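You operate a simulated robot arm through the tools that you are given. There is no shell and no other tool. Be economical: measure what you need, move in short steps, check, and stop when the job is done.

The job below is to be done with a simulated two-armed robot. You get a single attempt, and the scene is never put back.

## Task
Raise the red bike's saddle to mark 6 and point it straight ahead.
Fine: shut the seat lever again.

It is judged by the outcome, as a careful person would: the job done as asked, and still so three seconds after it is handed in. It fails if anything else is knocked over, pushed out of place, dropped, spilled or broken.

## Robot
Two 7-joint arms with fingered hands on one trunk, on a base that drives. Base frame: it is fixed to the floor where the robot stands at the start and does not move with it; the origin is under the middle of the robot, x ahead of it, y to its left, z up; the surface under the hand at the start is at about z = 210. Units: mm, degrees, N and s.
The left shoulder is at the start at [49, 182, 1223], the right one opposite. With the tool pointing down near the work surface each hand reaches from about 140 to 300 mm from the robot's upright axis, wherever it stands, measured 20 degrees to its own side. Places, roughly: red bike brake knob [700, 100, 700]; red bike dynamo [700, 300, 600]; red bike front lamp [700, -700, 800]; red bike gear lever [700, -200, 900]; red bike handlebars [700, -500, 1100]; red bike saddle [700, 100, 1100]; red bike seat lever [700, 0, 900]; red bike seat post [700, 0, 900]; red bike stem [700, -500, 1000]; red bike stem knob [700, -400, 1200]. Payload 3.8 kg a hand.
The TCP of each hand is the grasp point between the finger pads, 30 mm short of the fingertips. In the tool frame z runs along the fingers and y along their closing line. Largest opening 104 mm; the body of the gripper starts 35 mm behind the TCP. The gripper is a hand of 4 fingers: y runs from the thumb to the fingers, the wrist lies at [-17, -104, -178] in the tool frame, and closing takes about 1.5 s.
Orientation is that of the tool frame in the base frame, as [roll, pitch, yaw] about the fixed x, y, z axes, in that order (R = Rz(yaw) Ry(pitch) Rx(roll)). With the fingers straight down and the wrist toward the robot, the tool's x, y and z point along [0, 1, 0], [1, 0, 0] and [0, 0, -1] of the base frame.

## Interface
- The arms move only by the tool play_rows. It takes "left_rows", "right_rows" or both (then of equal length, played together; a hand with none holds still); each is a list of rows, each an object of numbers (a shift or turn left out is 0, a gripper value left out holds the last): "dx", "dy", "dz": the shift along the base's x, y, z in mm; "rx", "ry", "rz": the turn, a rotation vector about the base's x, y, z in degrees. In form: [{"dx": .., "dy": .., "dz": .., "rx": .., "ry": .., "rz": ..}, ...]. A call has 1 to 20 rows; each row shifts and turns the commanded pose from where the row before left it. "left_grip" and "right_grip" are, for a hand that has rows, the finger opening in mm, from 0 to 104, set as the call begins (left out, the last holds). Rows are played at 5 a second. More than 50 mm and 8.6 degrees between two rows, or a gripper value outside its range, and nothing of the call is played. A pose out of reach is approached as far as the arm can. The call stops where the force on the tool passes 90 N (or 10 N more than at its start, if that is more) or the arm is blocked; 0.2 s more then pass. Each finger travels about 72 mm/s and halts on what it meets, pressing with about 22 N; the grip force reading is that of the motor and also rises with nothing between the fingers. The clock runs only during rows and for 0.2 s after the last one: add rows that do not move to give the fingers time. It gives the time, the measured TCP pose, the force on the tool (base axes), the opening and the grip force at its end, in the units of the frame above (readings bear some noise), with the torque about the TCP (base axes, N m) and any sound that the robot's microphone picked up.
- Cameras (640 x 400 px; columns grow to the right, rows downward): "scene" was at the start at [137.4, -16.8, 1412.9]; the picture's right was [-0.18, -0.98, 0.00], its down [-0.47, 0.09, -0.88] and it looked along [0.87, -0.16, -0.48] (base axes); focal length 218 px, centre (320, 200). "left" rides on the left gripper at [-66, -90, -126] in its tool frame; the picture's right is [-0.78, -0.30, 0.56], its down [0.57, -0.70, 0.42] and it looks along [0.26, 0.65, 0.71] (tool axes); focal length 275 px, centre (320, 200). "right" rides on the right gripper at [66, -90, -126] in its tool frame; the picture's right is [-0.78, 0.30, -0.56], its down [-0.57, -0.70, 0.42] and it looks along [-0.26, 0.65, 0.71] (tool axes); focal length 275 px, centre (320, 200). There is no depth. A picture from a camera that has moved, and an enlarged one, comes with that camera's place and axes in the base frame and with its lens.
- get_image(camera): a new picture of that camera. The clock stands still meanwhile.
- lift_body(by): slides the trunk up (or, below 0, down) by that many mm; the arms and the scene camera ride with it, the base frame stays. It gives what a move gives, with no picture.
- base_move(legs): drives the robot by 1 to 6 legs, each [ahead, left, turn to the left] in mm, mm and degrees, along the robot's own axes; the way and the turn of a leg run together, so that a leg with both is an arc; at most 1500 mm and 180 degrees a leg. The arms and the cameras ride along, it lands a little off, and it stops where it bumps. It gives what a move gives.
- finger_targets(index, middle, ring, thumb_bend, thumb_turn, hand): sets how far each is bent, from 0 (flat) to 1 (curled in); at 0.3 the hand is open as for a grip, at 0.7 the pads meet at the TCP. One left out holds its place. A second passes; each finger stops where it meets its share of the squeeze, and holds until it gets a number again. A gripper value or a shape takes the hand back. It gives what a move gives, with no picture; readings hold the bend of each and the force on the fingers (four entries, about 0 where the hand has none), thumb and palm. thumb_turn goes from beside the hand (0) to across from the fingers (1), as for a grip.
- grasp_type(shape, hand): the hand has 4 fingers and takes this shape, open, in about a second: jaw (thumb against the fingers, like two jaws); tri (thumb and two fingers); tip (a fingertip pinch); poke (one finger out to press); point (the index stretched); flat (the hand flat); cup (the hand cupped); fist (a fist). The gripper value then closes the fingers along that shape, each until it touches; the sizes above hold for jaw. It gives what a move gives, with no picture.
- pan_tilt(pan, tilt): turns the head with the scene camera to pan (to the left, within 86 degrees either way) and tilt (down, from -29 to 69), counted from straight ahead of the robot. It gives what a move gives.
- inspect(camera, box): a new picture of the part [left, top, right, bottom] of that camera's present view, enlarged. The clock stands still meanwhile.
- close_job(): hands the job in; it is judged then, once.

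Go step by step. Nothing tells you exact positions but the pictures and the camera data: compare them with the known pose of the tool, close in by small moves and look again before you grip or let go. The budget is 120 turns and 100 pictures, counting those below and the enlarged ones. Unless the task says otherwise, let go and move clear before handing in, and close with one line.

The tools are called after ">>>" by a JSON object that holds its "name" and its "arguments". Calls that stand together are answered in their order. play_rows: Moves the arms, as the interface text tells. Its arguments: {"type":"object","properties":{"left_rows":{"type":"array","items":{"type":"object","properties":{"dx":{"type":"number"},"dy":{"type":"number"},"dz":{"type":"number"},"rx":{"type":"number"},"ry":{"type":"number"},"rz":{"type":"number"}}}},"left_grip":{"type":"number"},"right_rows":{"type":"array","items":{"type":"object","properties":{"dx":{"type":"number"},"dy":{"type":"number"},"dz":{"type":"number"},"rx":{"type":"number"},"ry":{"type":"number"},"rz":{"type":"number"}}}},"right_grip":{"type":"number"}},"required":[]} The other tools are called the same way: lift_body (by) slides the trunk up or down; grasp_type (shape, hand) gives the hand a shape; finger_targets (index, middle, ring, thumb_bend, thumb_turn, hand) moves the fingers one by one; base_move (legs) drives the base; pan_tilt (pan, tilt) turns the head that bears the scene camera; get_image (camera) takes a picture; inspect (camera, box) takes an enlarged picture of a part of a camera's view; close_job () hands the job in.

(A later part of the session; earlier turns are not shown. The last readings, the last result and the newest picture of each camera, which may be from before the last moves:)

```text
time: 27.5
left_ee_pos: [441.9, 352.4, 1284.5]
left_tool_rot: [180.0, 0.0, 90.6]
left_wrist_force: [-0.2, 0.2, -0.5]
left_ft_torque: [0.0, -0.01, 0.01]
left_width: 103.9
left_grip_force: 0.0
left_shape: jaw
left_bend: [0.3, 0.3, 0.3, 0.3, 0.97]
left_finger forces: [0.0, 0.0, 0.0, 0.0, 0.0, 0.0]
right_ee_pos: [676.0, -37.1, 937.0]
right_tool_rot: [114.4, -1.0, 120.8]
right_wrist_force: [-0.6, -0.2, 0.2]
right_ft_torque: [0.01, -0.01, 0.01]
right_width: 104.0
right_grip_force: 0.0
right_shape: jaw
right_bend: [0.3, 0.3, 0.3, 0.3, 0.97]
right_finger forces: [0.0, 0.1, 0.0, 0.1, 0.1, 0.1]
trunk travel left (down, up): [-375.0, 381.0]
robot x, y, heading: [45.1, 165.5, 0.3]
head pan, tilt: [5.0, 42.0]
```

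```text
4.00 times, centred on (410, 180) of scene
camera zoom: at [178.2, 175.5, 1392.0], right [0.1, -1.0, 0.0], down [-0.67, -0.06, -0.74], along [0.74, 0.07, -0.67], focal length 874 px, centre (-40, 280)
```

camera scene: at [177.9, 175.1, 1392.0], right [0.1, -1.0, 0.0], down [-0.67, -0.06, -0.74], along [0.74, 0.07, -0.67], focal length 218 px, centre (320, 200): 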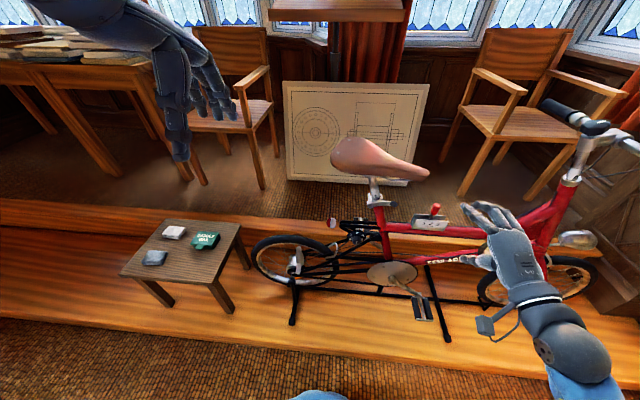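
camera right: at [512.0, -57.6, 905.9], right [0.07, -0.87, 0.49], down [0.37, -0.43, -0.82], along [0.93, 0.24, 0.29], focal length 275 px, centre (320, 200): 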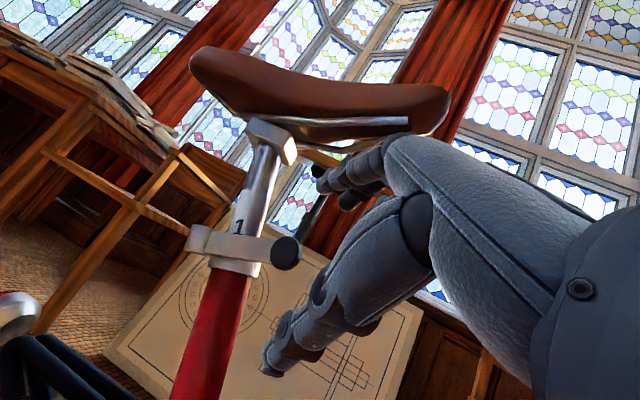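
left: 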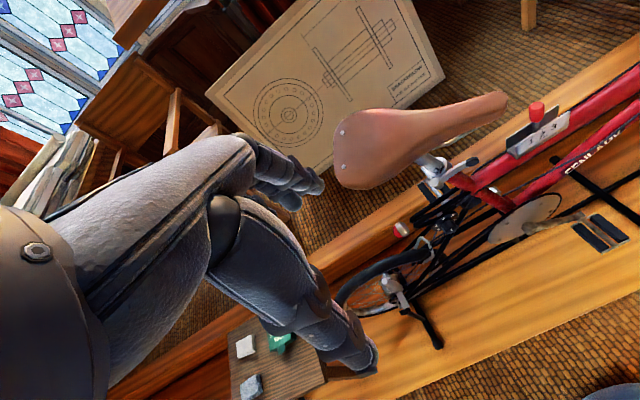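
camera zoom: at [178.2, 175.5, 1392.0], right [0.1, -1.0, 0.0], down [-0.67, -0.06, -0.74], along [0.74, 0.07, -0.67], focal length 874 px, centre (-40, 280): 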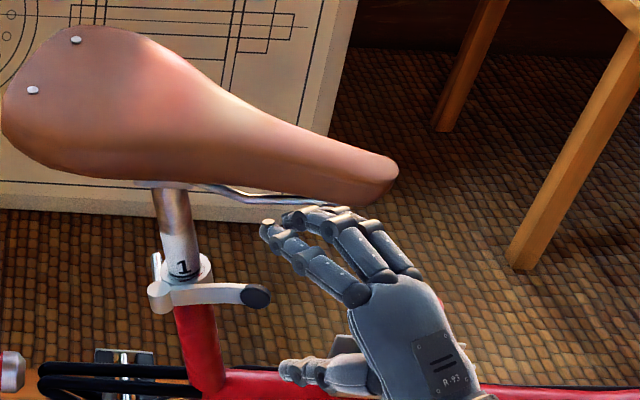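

The knob is now just ahead between fingers (above) and thumb (below). I'll slide about 33 mm farther in, then look before curling.

>>> {"name": "play_rows", "arguments": {"right_rows": [{"dx": 10, "dy": 3, "dz": -5}, {"dx": 10, "dy": 3, "dz": -5}, {"dx": 10, "dy": 3, "dz": -4}, {}]}}

>>> {"name": "get_image", "arguments": {"camera": "right"}}

>>> {"name": "inspect", "arguments": {"camera": "scene", "box": [330, 130, 490, 230]}}

```text
time: 28.5
left_ee_pos: [440.7, 353.5, 1284.3]
left_tool_rot: [180.0, 0.0, 90.6]
left_wrist_force: [-0.1, 0.1, 0.3]
left_ft_torque: [-0.02, 0.0, -0.02]
left_width: 104.0
left_grip_force: 0.0
left_shape: jaw
left_bend: [0.3, 0.3, 0.3, 0.3, 0.97]
left_finger forces: [0.0, 0.0, 0.1, 0.0, 0.0, 0.0]
right_ee_pos: [705.8, -30.2, 921.0]
right_tool_rot: [114.4, -1.0, 120.8]
right_wrist_force: [-0.1, 0.1, 0.8]
right_ft_torque: [0.01, 0.02, -0.04]
right_width: 103.9
right_grip_force: 0.1
right_shape: jaw
right_bend: [0.3, 0.3, 0.3, 0.3, 0.97]
right_finger forces: [0.1, 0.0, 0.1, 0.0, 0.1, 0.1]
trunk travel left (down, up): [-375.0, 381.0]
robot x, y, heading: [45.9, 168.6, 0.5]
head pan, tilt: [5.0, 42.0]
```

```text
69 pictures are left
camera right: at [542.0, -50.4, 891.5], right [0.07, -0.87, 0.49], down [0.37, -0.43, -0.82], along [0.93, 0.24, 0.29], focal length 275 px, centre (320, 200)
```

right: 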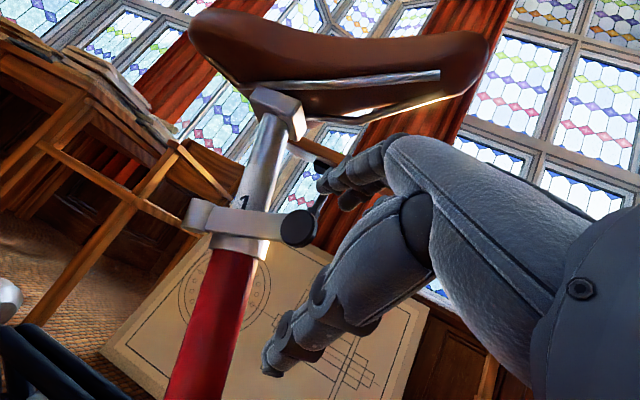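

```text
4.00 times, centred on (410, 180) of scene
camera zoom: at [177.7, 175.1, 1392.1], right [0.1, -1.0, 0.0], down [-0.67, -0.06, -0.74], along [0.74, 0.07, -0.67], focal length 874 px, centre (-40, 280)
```

zoom: 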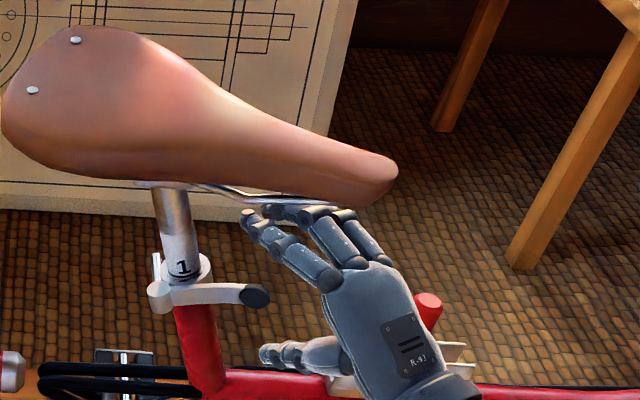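

I'll go another 18 mm in, then curl the index and middle fingers over the knob.

>>> {"name": "play_rows", "arguments": {"right_rows": [{"dx": 8, "dy": 5}, {"dx": 8, "dy": 4}, {}]}}

>>> {"name": "finger_targets", "arguments": {"hand": "right", "index": 0.75, "middle": 0.7}}

>>> {"name": "inspect", "arguments": {"camera": "scene", "box": [330, 130, 490, 230]}}

>>> {"name": "get_image", "arguments": {"camera": "right"}}

```text
time: 29.3
left_ee_pos: [440.7, 354.2, 1284.2]
left_tool_rot: [180.0, 0.0, 90.6]
left_wrist_force: [-0.7, 0.7, 0.0]
left_ft_torque: [0.0, -0.01, 0.01]
left_width: 103.6
left_grip_force: 0.0
left_shape: jaw
left_bend: [0.3, 0.3, 0.3, 0.3, 0.97]
left_finger forces: [0.0, 0.1, 0.0, 0.1, 0.1, 0.0]
right_ee_pos: [722.7, -21.5, 920.9]
right_tool_rot: [114.5, -1.0, 120.9]
right_wrist_force: [-0.5, 0.3, 0.1]
right_ft_torque: [-0.02, 0.0, 0.01]
right_width: 104.1
right_grip_force: 0.0
right_shape: jaw
right_bend: [0.3, 0.3, 0.3, 0.3, 0.97]
right_finger forces: [0.0, 0.1, 0.1, 0.0, 0.0, 0.0]
trunk travel left (down, up): [-375.0, 381.0]
robot x, y, heading: [47.1, 164.4, 0.6]
head pan, tilt: [5.0, 42.0]
```

```text
time: 30.3
left_ee_pos: [440.5, 354.2, 1282.6]
left_tool_rot: [180.0, 0.0, 90.6]
left_wrist_force: [0.6, 0.4, -0.2]
left_ft_torque: [-0.01, 0.02, 0.02]
left_width: 103.9
left_grip_force: 0.0
left_shape: jaw
left_bend: [0.3, 0.3, 0.3, 0.3, 0.97]
left_finger forces: [0.1, 0.0, 0.0, 0.0, 0.0, 0.0]
right_ee_pos: [723.2, -20.8, 922.4]
right_tool_rot: [114.4, -1.0, 120.9]
right_wrist_force: [0.2, -0.6, 0.4]
right_ft_torque: [0.0, -0.02, 0.02]
right_width: 42.7
right_grip_force: 0.1
right_shape: fingers
right_bend: [0.75, 0.7, 0.3, 0.3, 0.97]
right_finger forces: [0.0, 0.1, 0.0, 0.0, 0.1, 0.0]
trunk travel left (down, up): [-375.0, 381.0]
robot x, y, heading: [46.3, 168.9, 0.6]
head pan, tilt: [5.0, 42.0]
```

```text
4.00 times, centred on (410, 180) of scene
camera zoom: at [178.0, 175.3, 1392.0], right [0.1, -1.0, 0.0], down [-0.67, -0.06, -0.74], along [0.74, 0.07, -0.67], focal length 874 px, centre (-40, 280)
```

zoom: 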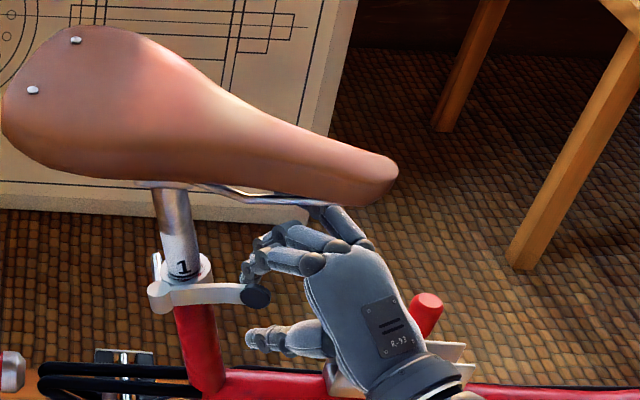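

```text
66 pictures are left
camera right: at [558.9, -41.3, 891.8], right [0.07, -0.87, 0.49], down [0.37, -0.43, -0.82], along [0.93, 0.24, 0.29], focal length 275 px, centre (320, 200)
```

right: 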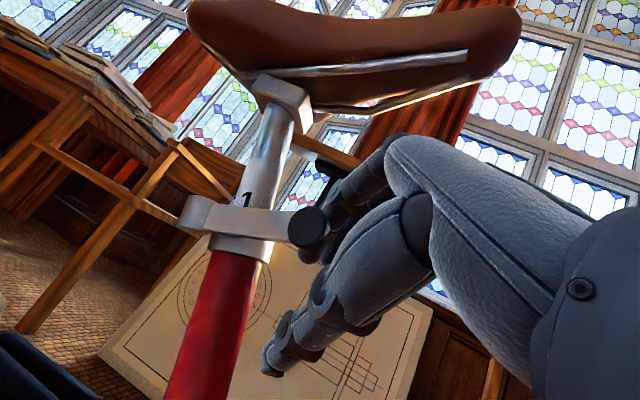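

The index is curled behind the knob with no contact force yet. I'll pull toward the robot along the lever's arc.

>>> {"name": "play_rows", "arguments": {"right_rows": [{"dx": -8}, {"dx": -8}, {"dx": -9, "dy": 4, "dz": -1}, {"dx": -9, "dy": 5, "dz": -2}, {"dx": -9, "dy": 6, "dz": -2}, {}]}}

>>> {"name": "inspect", "arguments": {"camera": "scene", "box": [330, 130, 490, 230]}}

>>> {"name": "get_image", "arguments": {"camera": "right"}}

```text
time: 31.7
left_ee_pos: [440.9, 352.9, 1283.4]
left_tool_rot: [180.0, 0.0, 90.5]
left_wrist_force: [0.0, -0.9, -0.7]
left_ft_torque: [0.01, -0.03, 0.01]
left_width: 103.9
left_grip_force: 0.1
left_shape: jaw
left_bend: [0.3, 0.3, 0.3, 0.3, 0.97]
left_finger forces: [0.0, 0.1, 0.0, 0.1, 0.0, 0.0]
right_ee_pos: [679.9, -6.5, 917.1]
right_tool_rot: [114.3, -1.1, 121.0]
right_wrist_force: [0.1, -1.3, -0.2]
right_ft_torque: [-0.01, -0.02, 0.01]
right_width: 42.6
right_grip_force: 0.4
right_shape: fingers
right_bend: [0.75, 0.7, 0.3, 0.3, 0.97]
right_finger forces: [0.4, 0.0, 0.0, 0.0, 0.1, 0.0]
trunk travel left (down, up): [-375.0, 381.0]
robot x, y, heading: [46.9, 164.1, 0.4]
head pan, tilt: [5.0, 42.0]
```

```text
4.00 times, centred on (410, 180) of scene
camera zoom: at [178.0, 175.3, 1392.0], right [0.1, -1.0, 0.0], down [-0.67, -0.06, -0.74], along [0.74, 0.07, -0.67], focal length 874 px, centre (-40, 280)
```

zoom: 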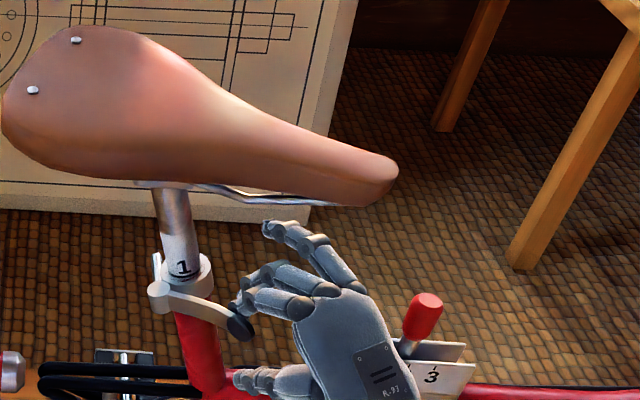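

```text
64 pictures are left
camera right: at [515.5, -26.2, 887.2], right [0.07, -0.87, 0.49], down [0.37, -0.43, -0.82], along [0.93, 0.24, 0.29], focal length 275 px, centre (320, 200)
```

right: 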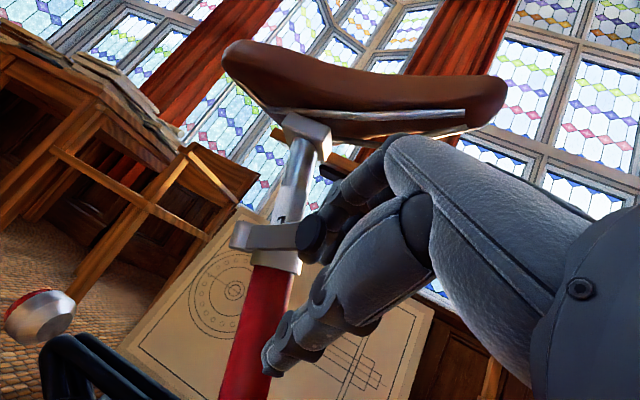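

The lever swings open with almost no force. I'll continue along the arc.

>>> {"name": "play_rows", "arguments": {"right_rows": [{"dx": -8, "dy": 7, "dz": -2}, {"dx": -8, "dy": 8, "dz": -2}, {"dx": -7, "dy": 9, "dz": -3}, {"dx": -5, "dy": 10, "dz": -3}, {"dx": -3, "dy": 10, "dz": -3}, {"dx": -1, "dy": 10, "dz": -3}, {"dx": 0, "dy": 10, "dz": -3}, {}]}}

>>> {"name": "inspect", "arguments": {"camera": "scene", "box": [330, 130, 490, 230]}}

>>> {"name": "get_image", "arguments": {"camera": "right"}}

```text
time: 33.5
left_ee_pos: [438.0, 348.2, 1284.6]
left_tool_rot: [179.9, -0.2, 90.5]
left_wrist_force: [0.7, 0.0, -0.5]
left_ft_torque: [0.0, -0.03, -0.02]
left_width: 103.6
left_grip_force: 0.0
left_shape: jaw
left_bend: [0.3, 0.3, 0.3, 0.3, 0.97]
left_finger forces: [0.0, 0.0, 0.0, 0.1, 0.0, 0.0]
right_ee_pos: [649.5, 48.0, 903.7]
right_tool_rot: [113.7, -1.1, 120.2]
right_wrist_force: [1.2, -37.2, 16.6]
right_ft_torque: [0.02, -0.04, 0.0]
right_width: 34.8
right_grip_force: 20.4
right_shape: fingers
right_bend: [0.8, 0.7, 0.3, 0.3, 0.97]
right_finger forces: [37.3, 2.6, 0.0, 0.0, 0.0, 0.0]
trunk travel left (down, up): [-375.0, 381.0]
robot x, y, heading: [48.5, 167.9, 0.5]
head pan, tilt: [5.0, 42.0]
```

```text
4.00 times, centred on (410, 180) of scene
camera zoom: at [176.3, 170.1, 1392.4], right [0.1, -1.0, 0.0], down [-0.67, -0.06, -0.74], along [0.74, 0.07, -0.67], focal length 874 px, centre (-40, 280)
```

zoom: 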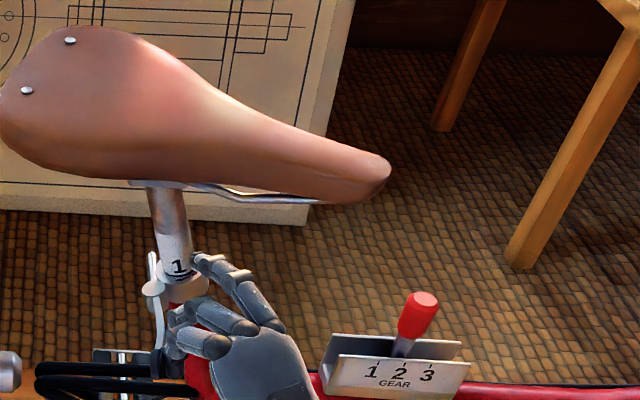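

```text
62 pictures are left
camera right: at [486.3, 29.0, 871.4], right [0.06, -0.87, 0.48], down [0.37, -0.43, -0.82], along [0.93, 0.23, 0.3], focal length 275 px, centre (320, 200)
```

right: 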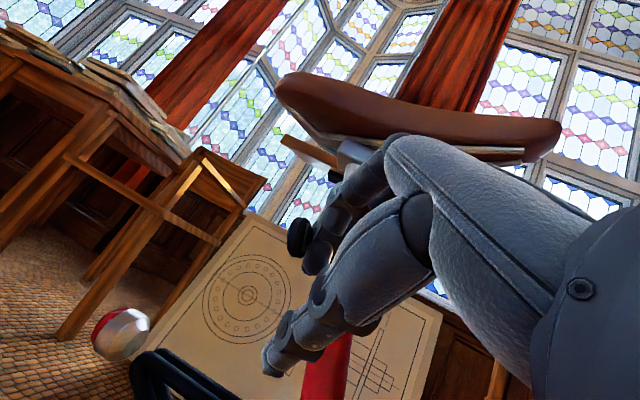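

The lever is at its open stop, about 90°, and the saddle hasn't dropped. I'll relieve the force and move the right hand clear.

>>> {"name": "play_rows", "arguments": {"right_rows": [{"dy": -10, "dx": 0}, {"dy": -15}, {"dy": -15, "dx": -5}, {"dy": -15, "dx": -20}, {"dx": -30}, {"dx": -30}]}}

>>> {"name": "grasp_type", "arguments": {"hand": "right", "shape": "jaw"}}

>>> {"name": "inspect", "arguments": {"camera": "scene", "box": [310, 120, 470, 220]}}

```text
time: 34.9
left_ee_pos: [438.7, 353.3, 1282.9]
left_tool_rot: [-179.9, 0.0, 90.6]
left_wrist_force: [-0.3, 0.2, -0.6]
left_ft_torque: [0.0, 0.02, 0.01]
left_width: 103.8
left_grip_force: 0.0
left_shape: jaw
left_bend: [0.3, 0.3, 0.3, 0.3, 0.97]
left_finger forces: [0.0, 0.1, 0.0, 0.0, 0.1, 0.0]
right_ee_pos: [560.9, 1.1, 897.2]
right_tool_rot: [114.4, -1.0, 120.9]
right_wrist_force: [0.4, 0.2, 0.0]
right_ft_torque: [0.02, 0.02, 0.04]
right_width: 42.5
right_grip_force: 0.0
right_shape: fingers
right_bend: [0.75, 0.7, 0.3, 0.3, 0.97]
right_finger forces: [0.0, 0.1, 0.1, 0.1, 0.0, 0.1]
trunk travel left (down, up): [-375.0, 381.0]
robot x, y, heading: [49.3, 165.4, 0.6]
head pan, tilt: [5.0, 42.0]
```

```text
time: 35.8
left_ee_pos: [440.7, 353.4, 1282.9]
left_tool_rot: [-180.0, -0.1, 90.5]
left_wrist_force: [-0.3, 0.0, -0.1]
left_ft_torque: [-0.02, 0.0, -0.02]
left_width: 103.6
left_grip_force: 0.0
left_shape: jaw
left_bend: [0.3, 0.3, 0.3, 0.3, 0.97]
left_finger forces: [0.0, 0.0, 0.1, 0.0, 0.1, 0.0]
right_ee_pos: [562.8, 0.3, 895.6]
right_tool_rot: [114.4, -1.0, 120.9]
right_wrist_force: [-0.8, 0.4, -0.4]
right_ft_torque: [0.02, 0.02, -0.03]
right_width: 103.9
right_grip_force: 0.0
right_shape: jaw
right_bend: [0.3, 0.3, 0.3, 0.3, 0.97]
right_finger forces: [0.0, 0.0, 0.1, 0.0, 0.1, 0.0]
trunk travel left (down, up): [-375.0, 381.0]
robot x, y, heading: [45.5, 166.5, 0.7]
head pan, tilt: [5.0, 42.0]
```

```text
4.00 times, centred on (390, 170) of scene
camera zoom: at [177.9, 175.3, 1392.0], right [0.1, -1.0, 0.0], down [-0.67, -0.06, -0.74], along [0.74, 0.07, -0.67], focal length 874 px, centre (40, 320)
```

zoom: 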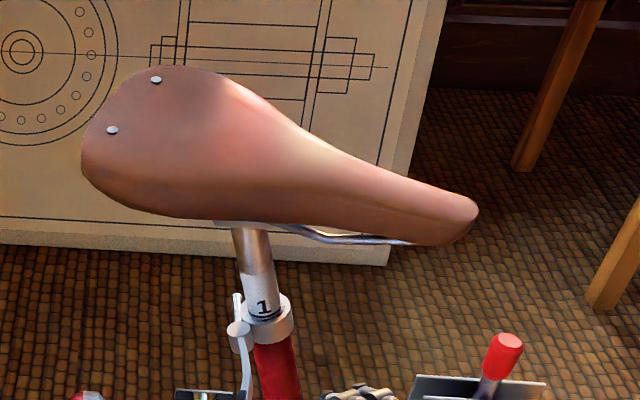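

The lever is open, pointing at the robot, and the saddle is unmoved. Next I'll bring the left hand above the saddle's narrow part, turned to match the saddle.

>>> {"name": "play_rows", "arguments": {"left_rows": [{"dx": 25, "dy": -30, "rz": -7}, {"dx": 25, "dy": -30, "rz": -7}, {"dx": 25, "dy": -35, "rz": -7}, {"dx": 25, "dy": -35, "rz": -6}, {"dx": 25, "dy": -35}, {"dx": 25, "dy": -35}, {"dx": 25, "dy": -35}, {"dx": 25, "dy": -35}, {"dx": 25, "dy": -35, "dz": -20}, {"dx": 25, "dy": -20, "dz": -30}, {"dx": 15, "dy": -14, "dz": -30}]}}

>>> {"name": "get_image", "arguments": {"camera": "left"}}

>>> {"name": "get_image", "arguments": {"camera": "scene"}}

```text
time: 38.2
left_ee_pos: [685.0, 39.0, 1203.2]
left_tool_rot: [179.9, 0.1, 63.5]
left_wrist_force: [0.3, 0.0, -0.7]
left_ft_torque: [0.0, 0.0, 0.01]
left_width: 103.9
left_grip_force: 0.1
left_shape: jaw
left_bend: [0.3, 0.3, 0.3, 0.3, 0.97]
left_finger forces: [0.1, 0.0, 0.0, 0.0, 0.0, 0.1]
left hand out of reach, approached as far as the arm can: row 10, 11
right_ee_pos: [563.3, 1.8, 895.7]
right_tool_rot: [114.5, -1.0, 120.8]
right_wrist_force: [0.7, 0.4, -0.2]
right_ft_torque: [-0.01, 0.0, 0.0]
right_width: 103.5
right_grip_force: 0.1
right_shape: jaw
right_bend: [0.3, 0.3, 0.3, 0.3, 0.97]
right_finger forces: [0.1, 0.0, 0.1, 0.1, 0.0, 0.0]
trunk travel left (down, up): [-375.0, 381.0]
robot x, y, heading: [53.3, 168.0, 0.7]
head pan, tilt: [5.0, 42.0]
```

```text
60 pictures are left
camera left: at [575.7, 20.0, 1329.5], right [-0.61, -0.56, -0.55], down [-0.37, 0.82, -0.43], along [0.7, -0.06, -0.71], focal length 275 px, centre (320, 200)
```

left: 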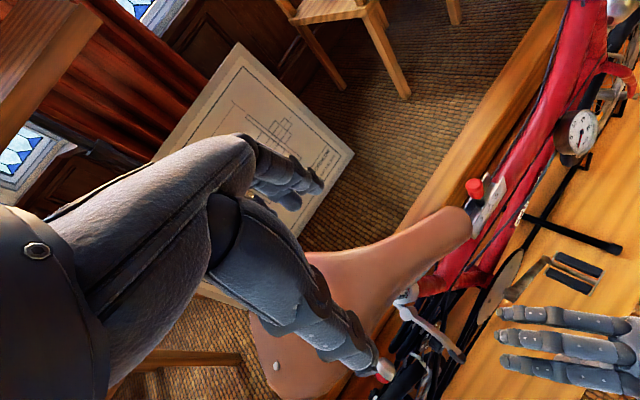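

```text
59 pictures are left
camera scene: at [178.0, 175.2, 1391.9], right [0.1, -1.0, 0.0], down [-0.67, -0.06, -0.74], along [0.74, 0.07, -0.67], focal length 218 px, centre (320, 200)
```

scene: 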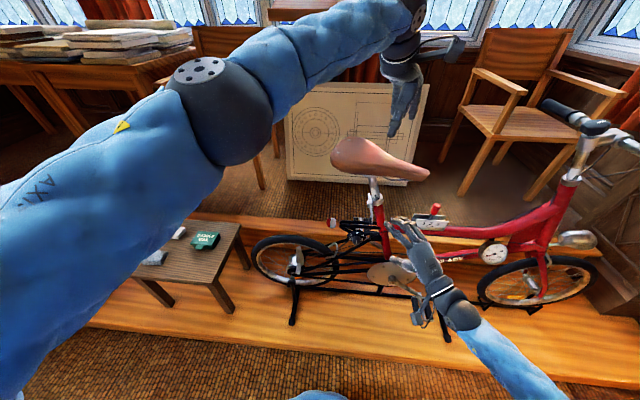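

The left arm is at its reach limit here. I'll shift the base a little ahead and to the right.

>>> {"name": "base_move", "arguments": {"legs": [[50, -90, 0]]}}

>>> {"name": "play_rows", "arguments": {"left_rows": [{"dx": -15, "dy": 25}, {"dx": -10, "dy": 25}, {"dz": -20}, {"dz": -20}]}}

>>> {"name": "get_image", "arguments": {"camera": "left"}}

>>> {"name": "inspect", "arguments": {"camera": "scene", "box": [240, 70, 480, 220]}}

```text
time: 39.3
left_ee_pos: [737.0, -51.6, 1203.1]
left_tool_rot: [-179.9, -0.1, 63.6]
left_wrist_force: [0.2, -0.4, -0.3]
left_ft_torque: [-0.01, 0.01, -0.02]
left_width: 103.7
left_grip_force: 0.1
left_shape: jaw
left_bend: [0.3, 0.3, 0.3, 0.3, 0.97]
left_finger forces: [0.2, 0.0, 0.1, 0.0, 0.0, 0.1]
right_ee_pos: [614.1, -90.6, 895.4]
right_tool_rot: [114.4, -1.1, 120.8]
right_wrist_force: [0.4, -0.5, 0.6]
right_ft_torque: [0.02, -0.05, 0.03]
right_width: 103.7
right_grip_force: 0.0
right_shape: jaw
right_bend: [0.3, 0.3, 0.3, 0.3, 0.97]
right_finger forces: [0.0, 0.0, 0.1, 0.0, 0.0, 0.0]
trunk travel left (down, up): [-375.0, 381.0]
robot x, y, heading: [98.3, 79.7, 0.4]
head pan, tilt: [5.0, 42.0]
```

```text
time: 40.3
left_ee_pos: [712.7, 1.7, 1162.6]
left_tool_rot: [180.0, 0.1, 63.6]
left_wrist_force: [-0.2, 0.3, -0.1]
left_ft_torque: [-0.05, 0.03, 0.0]
left_width: 103.8
left_grip_force: 0.0
left_shape: jaw
left_bend: [0.3, 0.3, 0.3, 0.3, 0.97]
left_finger forces: [0.1, 0.0, 0.0, 0.0, 0.0, 0.0]
right_ee_pos: [612.4, -88.4, 895.4]
right_tool_rot: [114.4, -1.0, 120.7]
right_wrist_force: [0.4, -0.3, 1.0]
right_ft_torque: [0.04, -0.02, 0.03]
right_width: 103.6
right_grip_force: 0.1
right_shape: jaw
right_bend: [0.3, 0.3, 0.3, 0.3, 0.97]
right_finger forces: [0.0, 0.0, 0.0, 0.0, 0.0, 0.1]
trunk travel left (down, up): [-375.0, 381.0]
robot x, y, heading: [98.2, 77.7, 0.6]
head pan, tilt: [5.0, 42.0]
```

```text
58 pictures are left
camera left: at [601.5, -18.3, 1288.4], right [-0.61, -0.56, -0.56], down [-0.37, 0.83, -0.42], along [0.7, -0.05, -0.71], focal length 275 px, centre (320, 200)
```

left: 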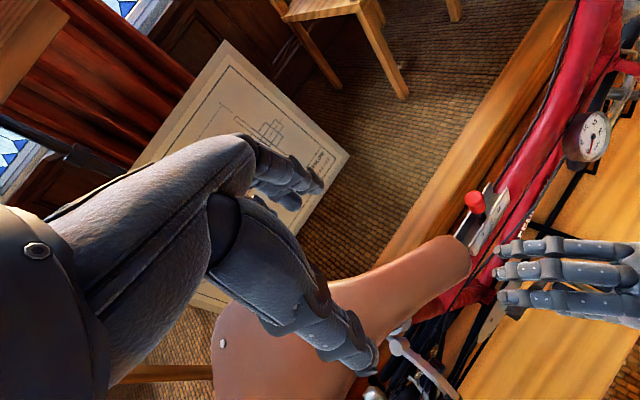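

```text
2.67 times, centred on (360, 145) of scene
camera zoom: at [229.0, 85.7, 1392.0], right [0.1, -1.0, 0.0], down [-0.67, -0.06, -0.74], along [0.74, 0.07, -0.67], focal length 582 px, centre (213, 347)
```

zoom: 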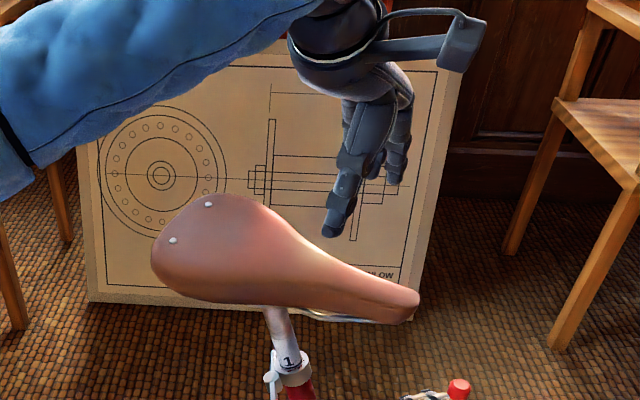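

I'll align on the saddle axis, lower to about z = 1060, and look.

>>> {"name": "play_rows", "arguments": {"left_rows": [{"dx": -9, "dy": 6}, {"dz": -25}, {"dz": -25}, {"dz": -20}, {"dz": -15}, {"dz": -10}, {}]}}

>>> {"name": "get_image", "arguments": {"camera": "left"}}

>>> {"name": "inspect", "arguments": {"camera": "scene", "box": [280, 90, 440, 190]}}

```text
time: 41.9
left_ee_pos: [703.7, 6.7, 1066.8]
left_tool_rot: [-179.9, 0.0, 63.5]
left_wrist_force: [0.2, 0.3, -0.8]
left_ft_torque: [-0.01, 0.02, 0.02]
left_width: 103.7
left_grip_force: 0.1
left_shape: jaw
left_bend: [0.3, 0.3, 0.3, 0.3, 0.97]
left_finger forces: [0.0, 0.0, 0.1, 0.0, 0.0, 0.0]
right_ee_pos: [614.0, -89.6, 895.8]
right_tool_rot: [114.5, -1.0, 120.8]
right_wrist_force: [-0.8, 0.5, 0.5]
right_ft_torque: [0.01, -0.01, -0.02]
right_width: 103.8
right_grip_force: 0.1
right_shape: jaw
right_bend: [0.3, 0.3, 0.3, 0.3, 0.97]
right_finger forces: [0.0, 0.1, 0.0, 0.0, 0.0, 0.1]
trunk travel left (down, up): [-375.0, 381.0]
robot x, y, heading: [98.5, 79.9, 0.5]
head pan, tilt: [5.0, 42.0]
```

```text
56 pictures are left
camera left: at [593.3, -13.4, 1192.1], right [-0.61, -0.56, -0.56], down [-0.37, 0.83, -0.42], along [0.7, -0.05, -0.71], focal length 275 px, centre (320, 200)
```

left: 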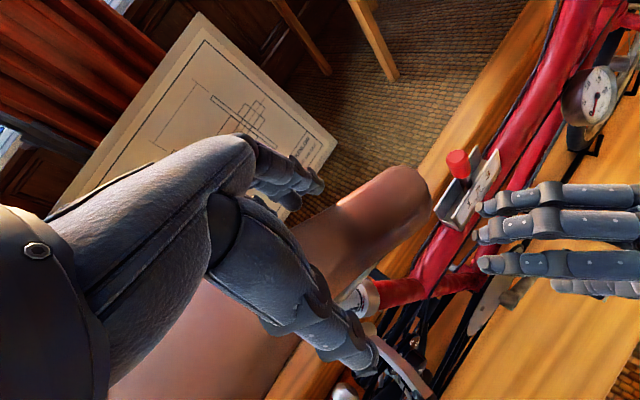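

```text
4.00 times, centred on (360, 140) of scene
camera zoom: at [228.8, 85.6, 1392.1], right [0.1, -1.0, 0.0], down [-0.67, -0.06, -0.74], along [0.74, 0.07, -0.67], focal length 874 px, centre (160, 440)
```

zoom: 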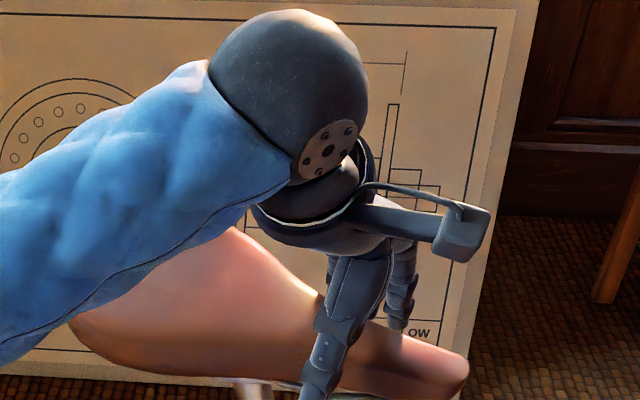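

The saddle is straddled. I'll lower slightly and close on it.

>>> {"name": "play_rows", "arguments": {"left_rows": [{"dz": -8}, {}]}}

>>> {"name": "play_rows", "arguments": {"left_grip": 20, "left_rows": [{}, {}, {}, {}, {}, {}, {}, {}]}}

>>> {"name": "get_image", "arguments": {"camera": "left"}}

```text
time: 42.5
left_ee_pos: [702.3, 6.5, 1059.9]
left_tool_rot: [180.0, 0.0, 63.5]
left_wrist_force: [-0.3, -1.5, 0.4]
left_ft_torque: [0.04, -0.01, 0.02]
left_width: 104.0
left_grip_force: 0.0
left_shape: jaw
left_bend: [0.3, 0.3, 0.3, 0.3, 0.97]
left_finger forces: [0.0, 0.0, 0.0, 0.0, 0.1, 0.1]
right_ee_pos: [613.8, -88.5, 895.8]
right_tool_rot: [114.3, -1.0, 120.9]
right_wrist_force: [0.6, 0.1, 0.4]
right_ft_torque: [0.02, 0.03, -0.01]
right_width: 103.9
right_grip_force: 0.0
right_shape: jaw
right_bend: [0.3, 0.3, 0.3, 0.3, 0.97]
right_finger forces: [0.0, 0.0, 0.1, 0.1, 0.1, 0.0]
trunk travel left (down, up): [-375.0, 381.0]
robot x, y, heading: [98.5, 79.5, 0.7]
head pan, tilt: [5.0, 42.0]
```

```text
time: 44.3
left_ee_pos: [703.1, 6.3, 1058.1]
left_tool_rot: [-179.8, -0.1, 63.6]
left_wrist_force: [-1.9, -1.4, -8.8]
left_ft_torque: [0.05, 0.3, -0.07]
left_width: 29.8
left_grip_force: 21.7
left_shape: jaw
left_bend: [0.74, 0.56, 0.43, 0.74, 1.0]
left_finger forces: [11.5, 7.1, 2.9, 0.0, 20.0, 0.0]
right_ee_pos: [614.6, -89.2, 895.6]
right_tool_rot: [114.4, -1.1, 120.8]
right_wrist_force: [0.4, 0.0, 0.4]
right_ft_torque: [-0.02, 0.0, 0.01]
right_width: 103.8
right_grip_force: 0.2
right_shape: jaw
right_bend: [0.3, 0.3, 0.3, 0.3, 0.97]
right_finger forces: [0.1, 0.0, 0.1, 0.1, 0.0, 0.0]
trunk travel left (down, up): [-375.0, 381.0]
robot x, y, heading: [99.8, 79.5, 0.8]
head pan, tilt: [5.0, 42.0]
```

```text
54 pictures are left
camera left: at [593.3, -13.6, 1184.3], right [-0.61, -0.56, -0.56], down [-0.37, 0.83, -0.42], along [0.7, -0.05, -0.72], focal length 275 px, centre (320, 200)
```

left: 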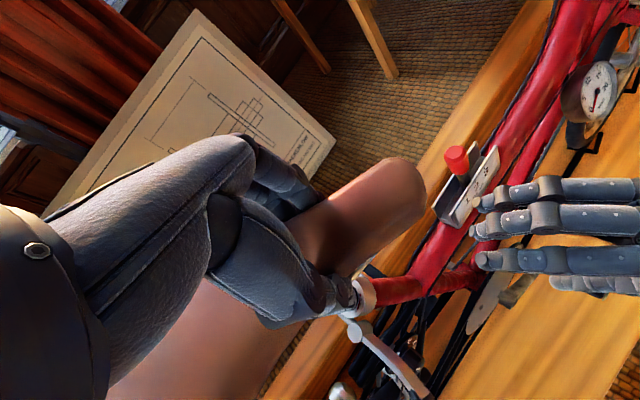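

The saddle is gripped with fingertips tucked under it. I'll test a 15 mm lift along the post axis, tilted about 17° rearward.

>>> {"name": "play_rows", "arguments": {"left_rows": [{"dz": 5, "dy": 1.5}, {"dz": 5, "dy": 1.5}, {"dz": 5, "dy": 1.5}, {}]}}

>>> {"name": "get_image", "arguments": {"camera": "right"}}

>>> {"name": "inspect", "arguments": {"camera": "scene", "box": [280, 110, 440, 210]}}

```text
time: 45.3
left_ee_pos: [704.9, 10.9, 1074.4]
left_tool_rot: [-179.8, -0.1, 63.6]
left_wrist_force: [-1.6, 0.3, -19.3]
left_ft_torque: [0.07, 0.38, 0.03]
left_width: 29.5
left_grip_force: 22.3
left_shape: jaw
left_bend: [0.74, 0.56, 0.44, 0.74, 1.0]
left_finger forces: [13.5, 8.5, 3.6, 0.0, 21.0, 0.1]
right_ee_pos: [615.4, -89.2, 896.2]
right_tool_rot: [114.5, -1.1, 120.8]
right_wrist_force: [-0.3, -0.1, 1.4]
right_ft_torque: [-0.02, -0.02, 0.0]
right_width: 103.9
right_grip_force: 0.1
right_shape: jaw
right_bend: [0.3, 0.3, 0.3, 0.3, 0.97]
right_finger forces: [0.0, 0.0, 0.1, 0.0, 0.1, 0.0]
trunk travel left (down, up): [-375.0, 381.0]
robot x, y, heading: [93.1, 80.0, 0.4]
head pan, tilt: [5.0, 42.0]
```

```text
53 pictures are left
camera right: at [450.6, -108.6, 865.7], right [0.07, -0.87, 0.49], down [0.37, -0.43, -0.82], along [0.93, 0.24, 0.29], focal length 275 px, centre (320, 200)
```

right: 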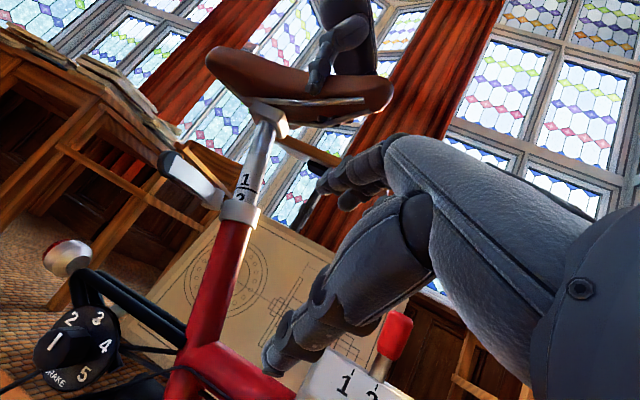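

```text
4.00 times, centred on (360, 160) of scene
camera zoom: at [230.6, 85.5, 1391.8], right [0.1, -1.0, 0.0], down [-0.67, -0.06, -0.74], along [0.74, 0.07, -0.67], focal length 874 px, centre (160, 360)
```

zoom: 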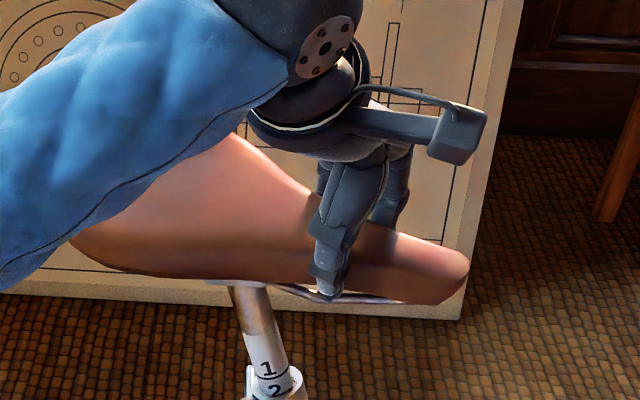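

It lifts well with about 20 N, and "2" is emerging. I'll zoom in on the scale.

>>> {"name": "inspect", "arguments": {"camera": "right", "box": [200, 150, 280, 230]}}

>>> {"name": "inspect", "arguments": {"camera": "scene", "box": [325, 180, 373, 222]}}

```text
5.00 times, centred on (240, 190) of right
camera zoom: at [450.6, -108.6, 865.7], right [0.07, -0.87, 0.49], down [0.37, -0.43, -0.82], along [0.93, 0.24, 0.29], focal length 1376 px, centre (720, 250)
```

zoom: 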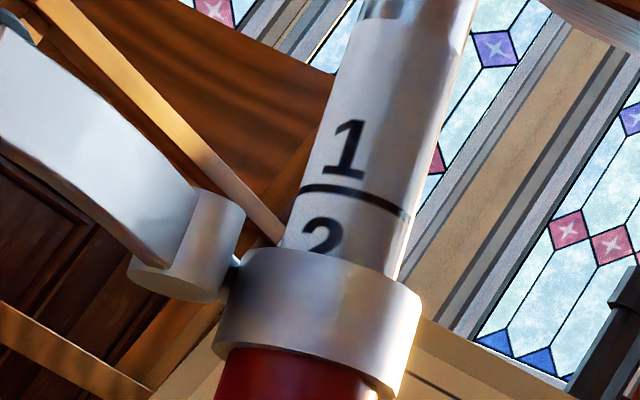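

```text
9.52 times, centred on (349, 201) of scene
camera zoom: at [230.6, 85.5, 1391.8], right [0.1, -1.0, 0.0], down [-0.67, -0.06, -0.74], along [0.74, 0.07, -0.67], focal length 2080 px, centre (44, 190)
```

zoom: 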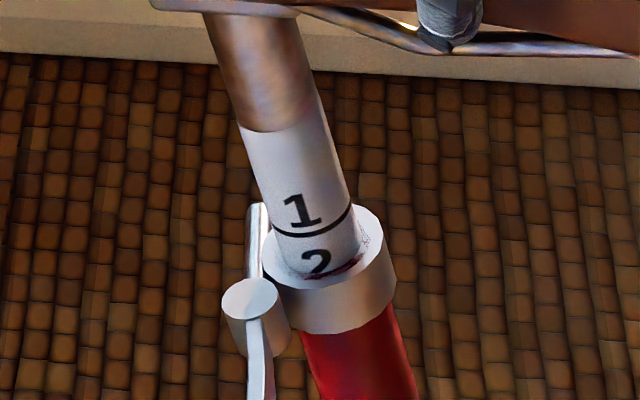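

Each mark is a line under its number, and spacing looks like roughly 20 mm. I'll lift another 60 mm.

>>> {"name": "play_rows", "arguments": {"left_rows": [{"dz": 9.6, "dy": 2.9}, {"dz": 9.6, "dy": 2.9}, {"dz": 9.6, "dy": 2.9}, {"dz": 9.6, "dy": 2.9}, {"dz": 9.6, "dy": 2.9}, {"dz": 9.6, "dy": 2.9}, {}]}}

>>> {"name": "inspect", "arguments": {"camera": "scene", "box": [315, 150, 395, 220]}}

>>> {"name": "inspect", "arguments": {"camera": "right", "box": [190, 100, 310, 240]}}

```text
time: 46.9
left_ee_pos: [705.4, 28.6, 1131.4]
left_tool_rot: [-179.8, 0.2, 63.7]
left_wrist_force: [2.5, 8.4, -18.5]
left_ft_torque: [0.23, 0.31, 0.15]
left_width: 29.2
left_grip_force: 22.1
left_shape: jaw
left_bend: [0.74, 0.56, 0.44, 0.74, 1.0]
left_finger forces: [13.9, 8.4, 3.0, 0.0, 20.5, 0.0]
right_ee_pos: [614.5, -89.3, 896.1]
right_tool_rot: [114.5, -1.1, 120.8]
right_wrist_force: [-0.1, -1.1, -0.1]
right_ft_torque: [0.02, -0.03, 0.01]
right_width: 104.0
right_grip_force: 0.1
right_shape: jaw
right_bend: [0.3, 0.3, 0.3, 0.3, 0.97]
right_finger forces: [0.0, 0.0, 0.0, 0.1, 0.0, 0.1]
trunk travel left (down, up): [-375.0, 381.0]
robot x, y, heading: [100.9, 78.8, 0.5]
head pan, tilt: [5.0, 42.0]
```

```text
5.71 times, centred on (355, 185) of scene
camera zoom: at [231.2, 86.9, 1391.8], right [0.1, -1.0, 0.0], down [-0.67, -0.06, -0.74], along [0.74, 0.07, -0.67], focal length 1248 px, centre (120, 286)
```

zoom: 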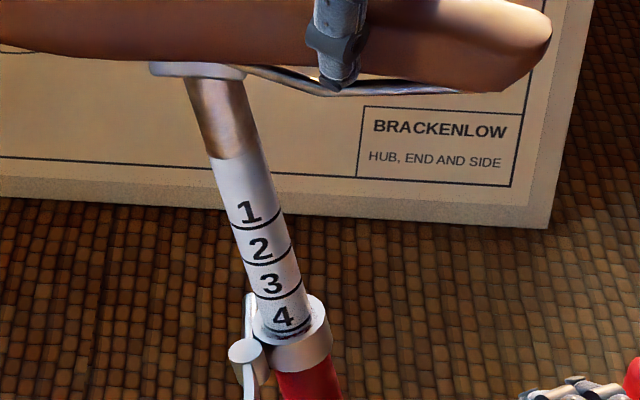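

```text
2.86 times, centred on (250, 170) of right
camera zoom: at [451.0, -107.8, 865.8], right [0.07, -0.87, 0.49], down [0.37, -0.43, -0.82], along [0.93, 0.24, 0.29], focal length 786 px, centre (520, 286)
```

zoom: 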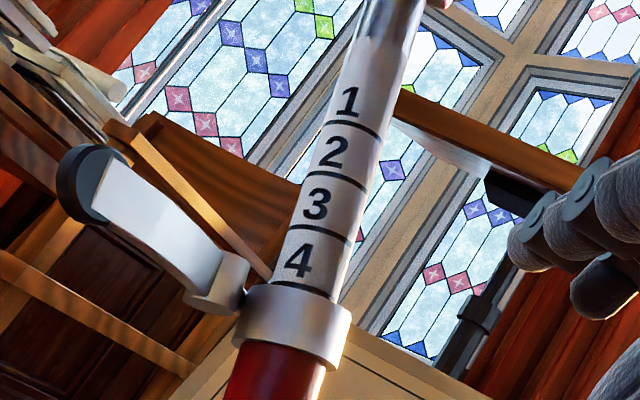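

Line 4 now sits at the collar after about 76 mm, so marks are about 25 mm apart and mark 6 needs roughly 50 mm more. I'll lift 40 mm, then start turning the saddle about the post axis.

>>> {"name": "play_rows", "arguments": {"left_rows": [{"dz": 9.5, "dy": 3.1}, {"dz": 9.5, "dy": 3.1}, {"dz": 9.5, "dy": 3.1}, {"dz": 9.5, "dy": 3.1}, {}, {"dx": 8.9, "dy": -2.8, "dz": 0.8, "ry": 1.9, "rz": 6.2}, {"dx": 9.1, "dy": -1.8, "dz": 0.6, "ry": 1.9, "rz": 6.2}, {"dx": 9.3, "dy": -0.8, "dz": 0.2, "ry": 1.9, "rz": 6.2}, {}]}}

>>> {"name": "inspect", "arguments": {"camera": "scene", "box": [275, 120, 435, 220]}}

>>> {"name": "inspect", "arguments": {"camera": "right", "box": [190, 100, 310, 240]}}

```text
time: 48.9
left_ee_pos: [730.3, 33.0, 1171.1]
left_tool_rot: [-174.5, 1.9, 82.2]
left_wrist_force: [-1.9, 1.4, -16.8]
left_ft_torque: [0.03, 0.34, -0.08]
left_width: 28.5
left_grip_force: 22.0
left_shape: jaw
left_bend: [0.74, 0.56, 0.43, 0.74, 1.0]
left_finger forces: [12.6, 8.5, 4.2, 0.0, 20.9, 0.0]
right_ee_pos: [613.1, -88.5, 896.0]
right_tool_rot: [114.4, -1.0, 120.7]
right_wrist_force: [0.1, -0.1, 0.3]
right_ft_torque: [0.0, 0.02, -0.02]
right_width: 103.8
right_grip_force: 0.1
right_shape: jaw
right_bend: [0.3, 0.3, 0.3, 0.3, 0.97]
right_finger forces: [0.0, 0.0, 0.0, 0.0, 0.0, 0.0]
trunk travel left (down, up): [-375.0, 381.0]
robot x, y, heading: [100.8, 76.6, 0.5]
head pan, tilt: [5.0, 42.0]
```

```text
4.00 times, centred on (355, 170) of scene
camera zoom: at [230.3, 85.7, 1391.8], right [0.1, -1.0, 0.0], down [-0.67, -0.06, -0.74], along [0.74, 0.07, -0.67], focal length 874 px, centre (180, 320)
```

zoom: 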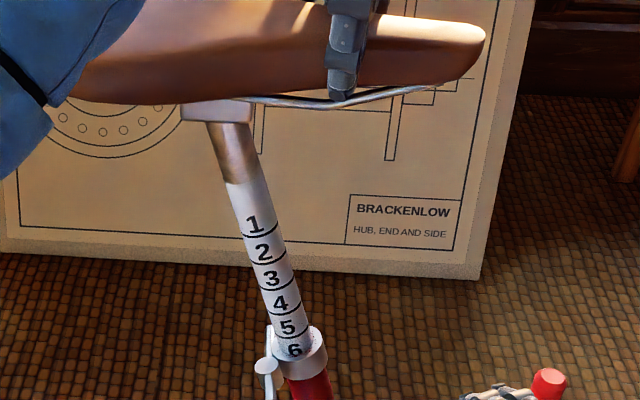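

```text
2.86 times, centred on (250, 170) of right
camera zoom: at [450.4, -108.7, 865.8], right [0.07, -0.87, 0.49], down [0.37, -0.43, -0.82], along [0.93, 0.24, 0.29], focal length 786 px, centre (520, 286)
```

zoom: 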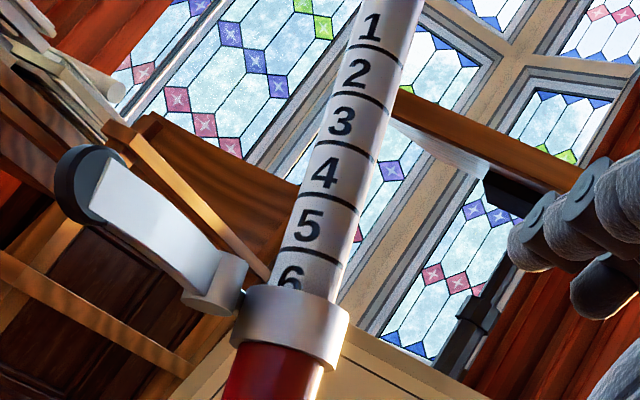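

Line 6 is just below the rim, and the saddle still needs about 6° of yaw. I'll lift about 8 mm and turn the rest.

>>> {"name": "play_rows", "arguments": {"left_rows": [{"dz": 4, "dy": 1.3}, {"dz": 3.5, "dy": 1.1}, {}, {"dx": 8.6, "dy": 0.2, "dz": -0.1, "ry": 1.8, "rz": 5.7}, {}, {}]}}

>>> {"name": "inspect", "arguments": {"camera": "scene", "box": [325, 180, 373, 222]}}

>>> {"name": "inspect", "arguments": {"camera": "right", "box": [210, 160, 290, 240]}}

>>> {"name": "get_image", "arguments": {"camera": "left"}}

```text
time: 50.3
left_ee_pos: [739.4, 35.4, 1179.5]
left_tool_rot: [-172.7, 1.8, 87.9]
left_wrist_force: [-1.7, -5.7, -16.0]
left_ft_torque: [-0.19, 0.33, -0.25]
left_width: 28.6
left_grip_force: 21.9
left_shape: jaw
left_bend: [0.74, 0.56, 0.43, 0.74, 1.0]
left_finger forces: [12.5, 8.5, 5.2, 0.1, 19.7, 0.0]
right_ee_pos: [612.9, -90.7, 894.7]
right_tool_rot: [114.3, -1.1, 120.7]
right_wrist_force: [0.9, -1.1, 0.1]
right_ft_torque: [-0.01, -0.03, 0.03]
right_width: 103.9
right_grip_force: 0.1
right_shape: jaw
right_bend: [0.3, 0.3, 0.3, 0.3, 0.97]
right_finger forces: [0.0, 0.0, 0.0, 0.0, 0.0, 0.0]
trunk travel left (down, up): [-375.0, 381.0]
robot x, y, heading: [94.7, 75.8, 0.4]
head pan, tilt: [5.0, 42.0]
```

```text
9.52 times, centred on (349, 201) of scene
camera zoom: at [230.3, 84.4, 1391.9], right [0.1, -1.0, 0.0], down [-0.67, -0.06, -0.74], along [0.74, 0.07, -0.67], focal length 2080 px, centre (44, 190)
```

zoom: 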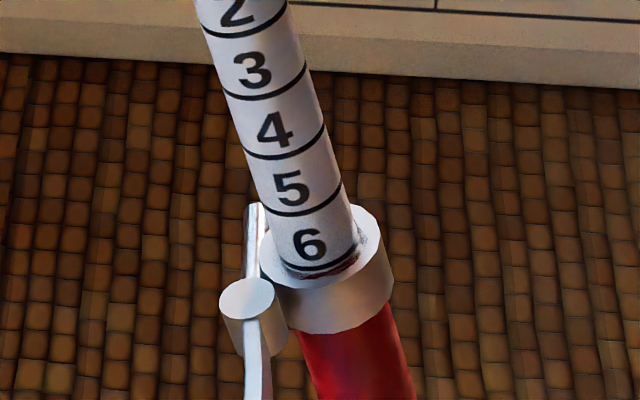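

```text
5.00 times, centred on (250, 200) of right
camera zoom: at [450.4, -109.4, 865.7], right [0.07, -0.87, 0.48], down [0.37, -0.43, -0.83], along [0.93, 0.24, 0.29], focal length 1376 px, centre (670, 200)
```

zoom: 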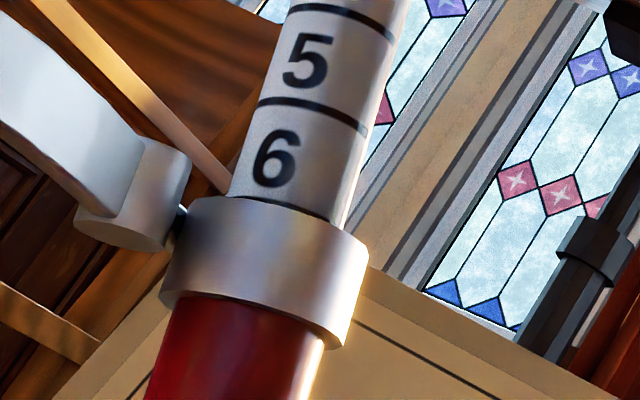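

```text
43 pictures are left
camera left: at [664.3, -24.0, 1318.3], right [-0.39, -0.78, -0.49], down [-0.73, 0.59, -0.35], along [0.56, 0.22, -0.8], focal length 275 px, centre (320, 200)
```

left: 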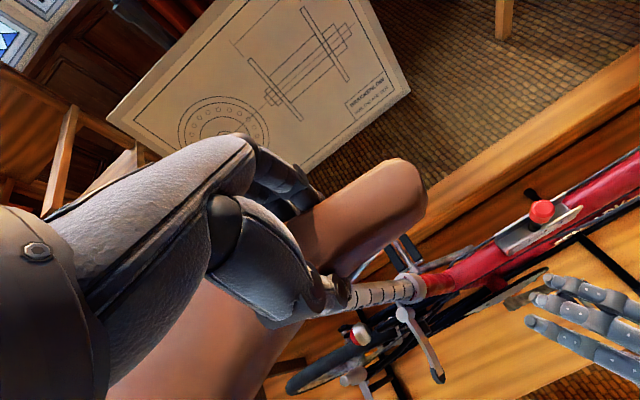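

Line 6 sits at the rim just as line 1 did at the start. Now I'll check the saddle's heading against the bike's plane.

>>> {"name": "inspect", "arguments": {"camera": "scene", "box": [260, 90, 420, 190]}}

>>> {"name": "inspect", "arguments": {"camera": "left", "box": [280, 120, 640, 345]}}

>>> {"name": "get_image", "arguments": {"camera": "right"}}

```text
4.00 times, centred on (340, 140) of scene
camera zoom: at [230.3, 84.4, 1391.9], right [0.1, -1.0, 0.0], down [-0.67, -0.06, -0.74], along [0.74, 0.07, -0.67], focal length 874 px, centre (240, 440)
```

zoom: 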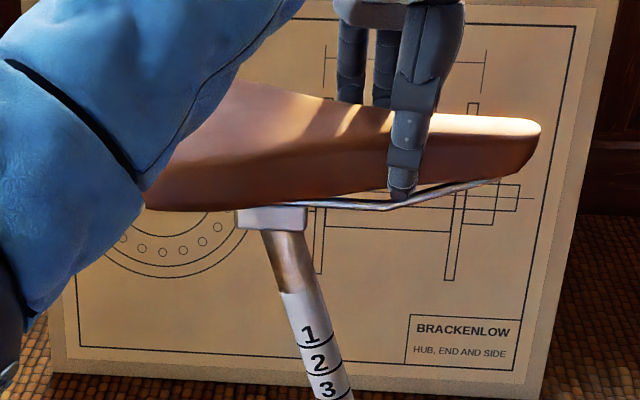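

```text
1.78 times, centred on (460, 232) of left
camera zoom: at [664.3, -24.0, 1318.3], right [-0.39, -0.78, -0.49], down [-0.73, 0.59, -0.35], along [0.56, 0.22, -0.8], focal length 489 px, centre (71, 142)
```

zoom: 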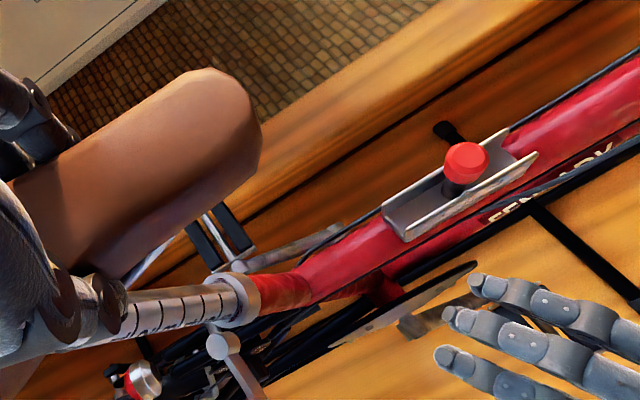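

```text
40 pictures are left
camera right: at [450.4, -109.4, 865.7], right [0.07, -0.87, 0.48], down [0.37, -0.43, -0.83], along [0.93, 0.24, 0.29], focal length 275 px, centre (320, 200)
```

right: 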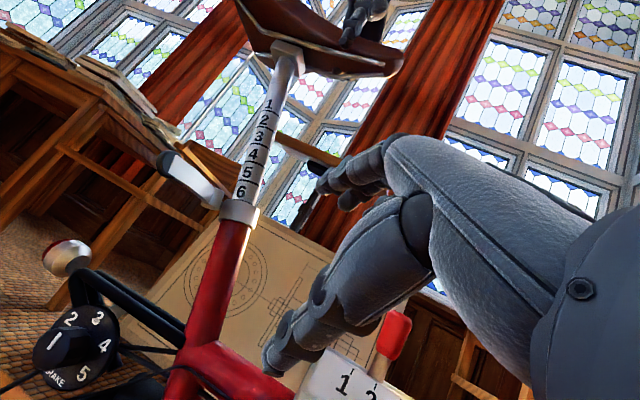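

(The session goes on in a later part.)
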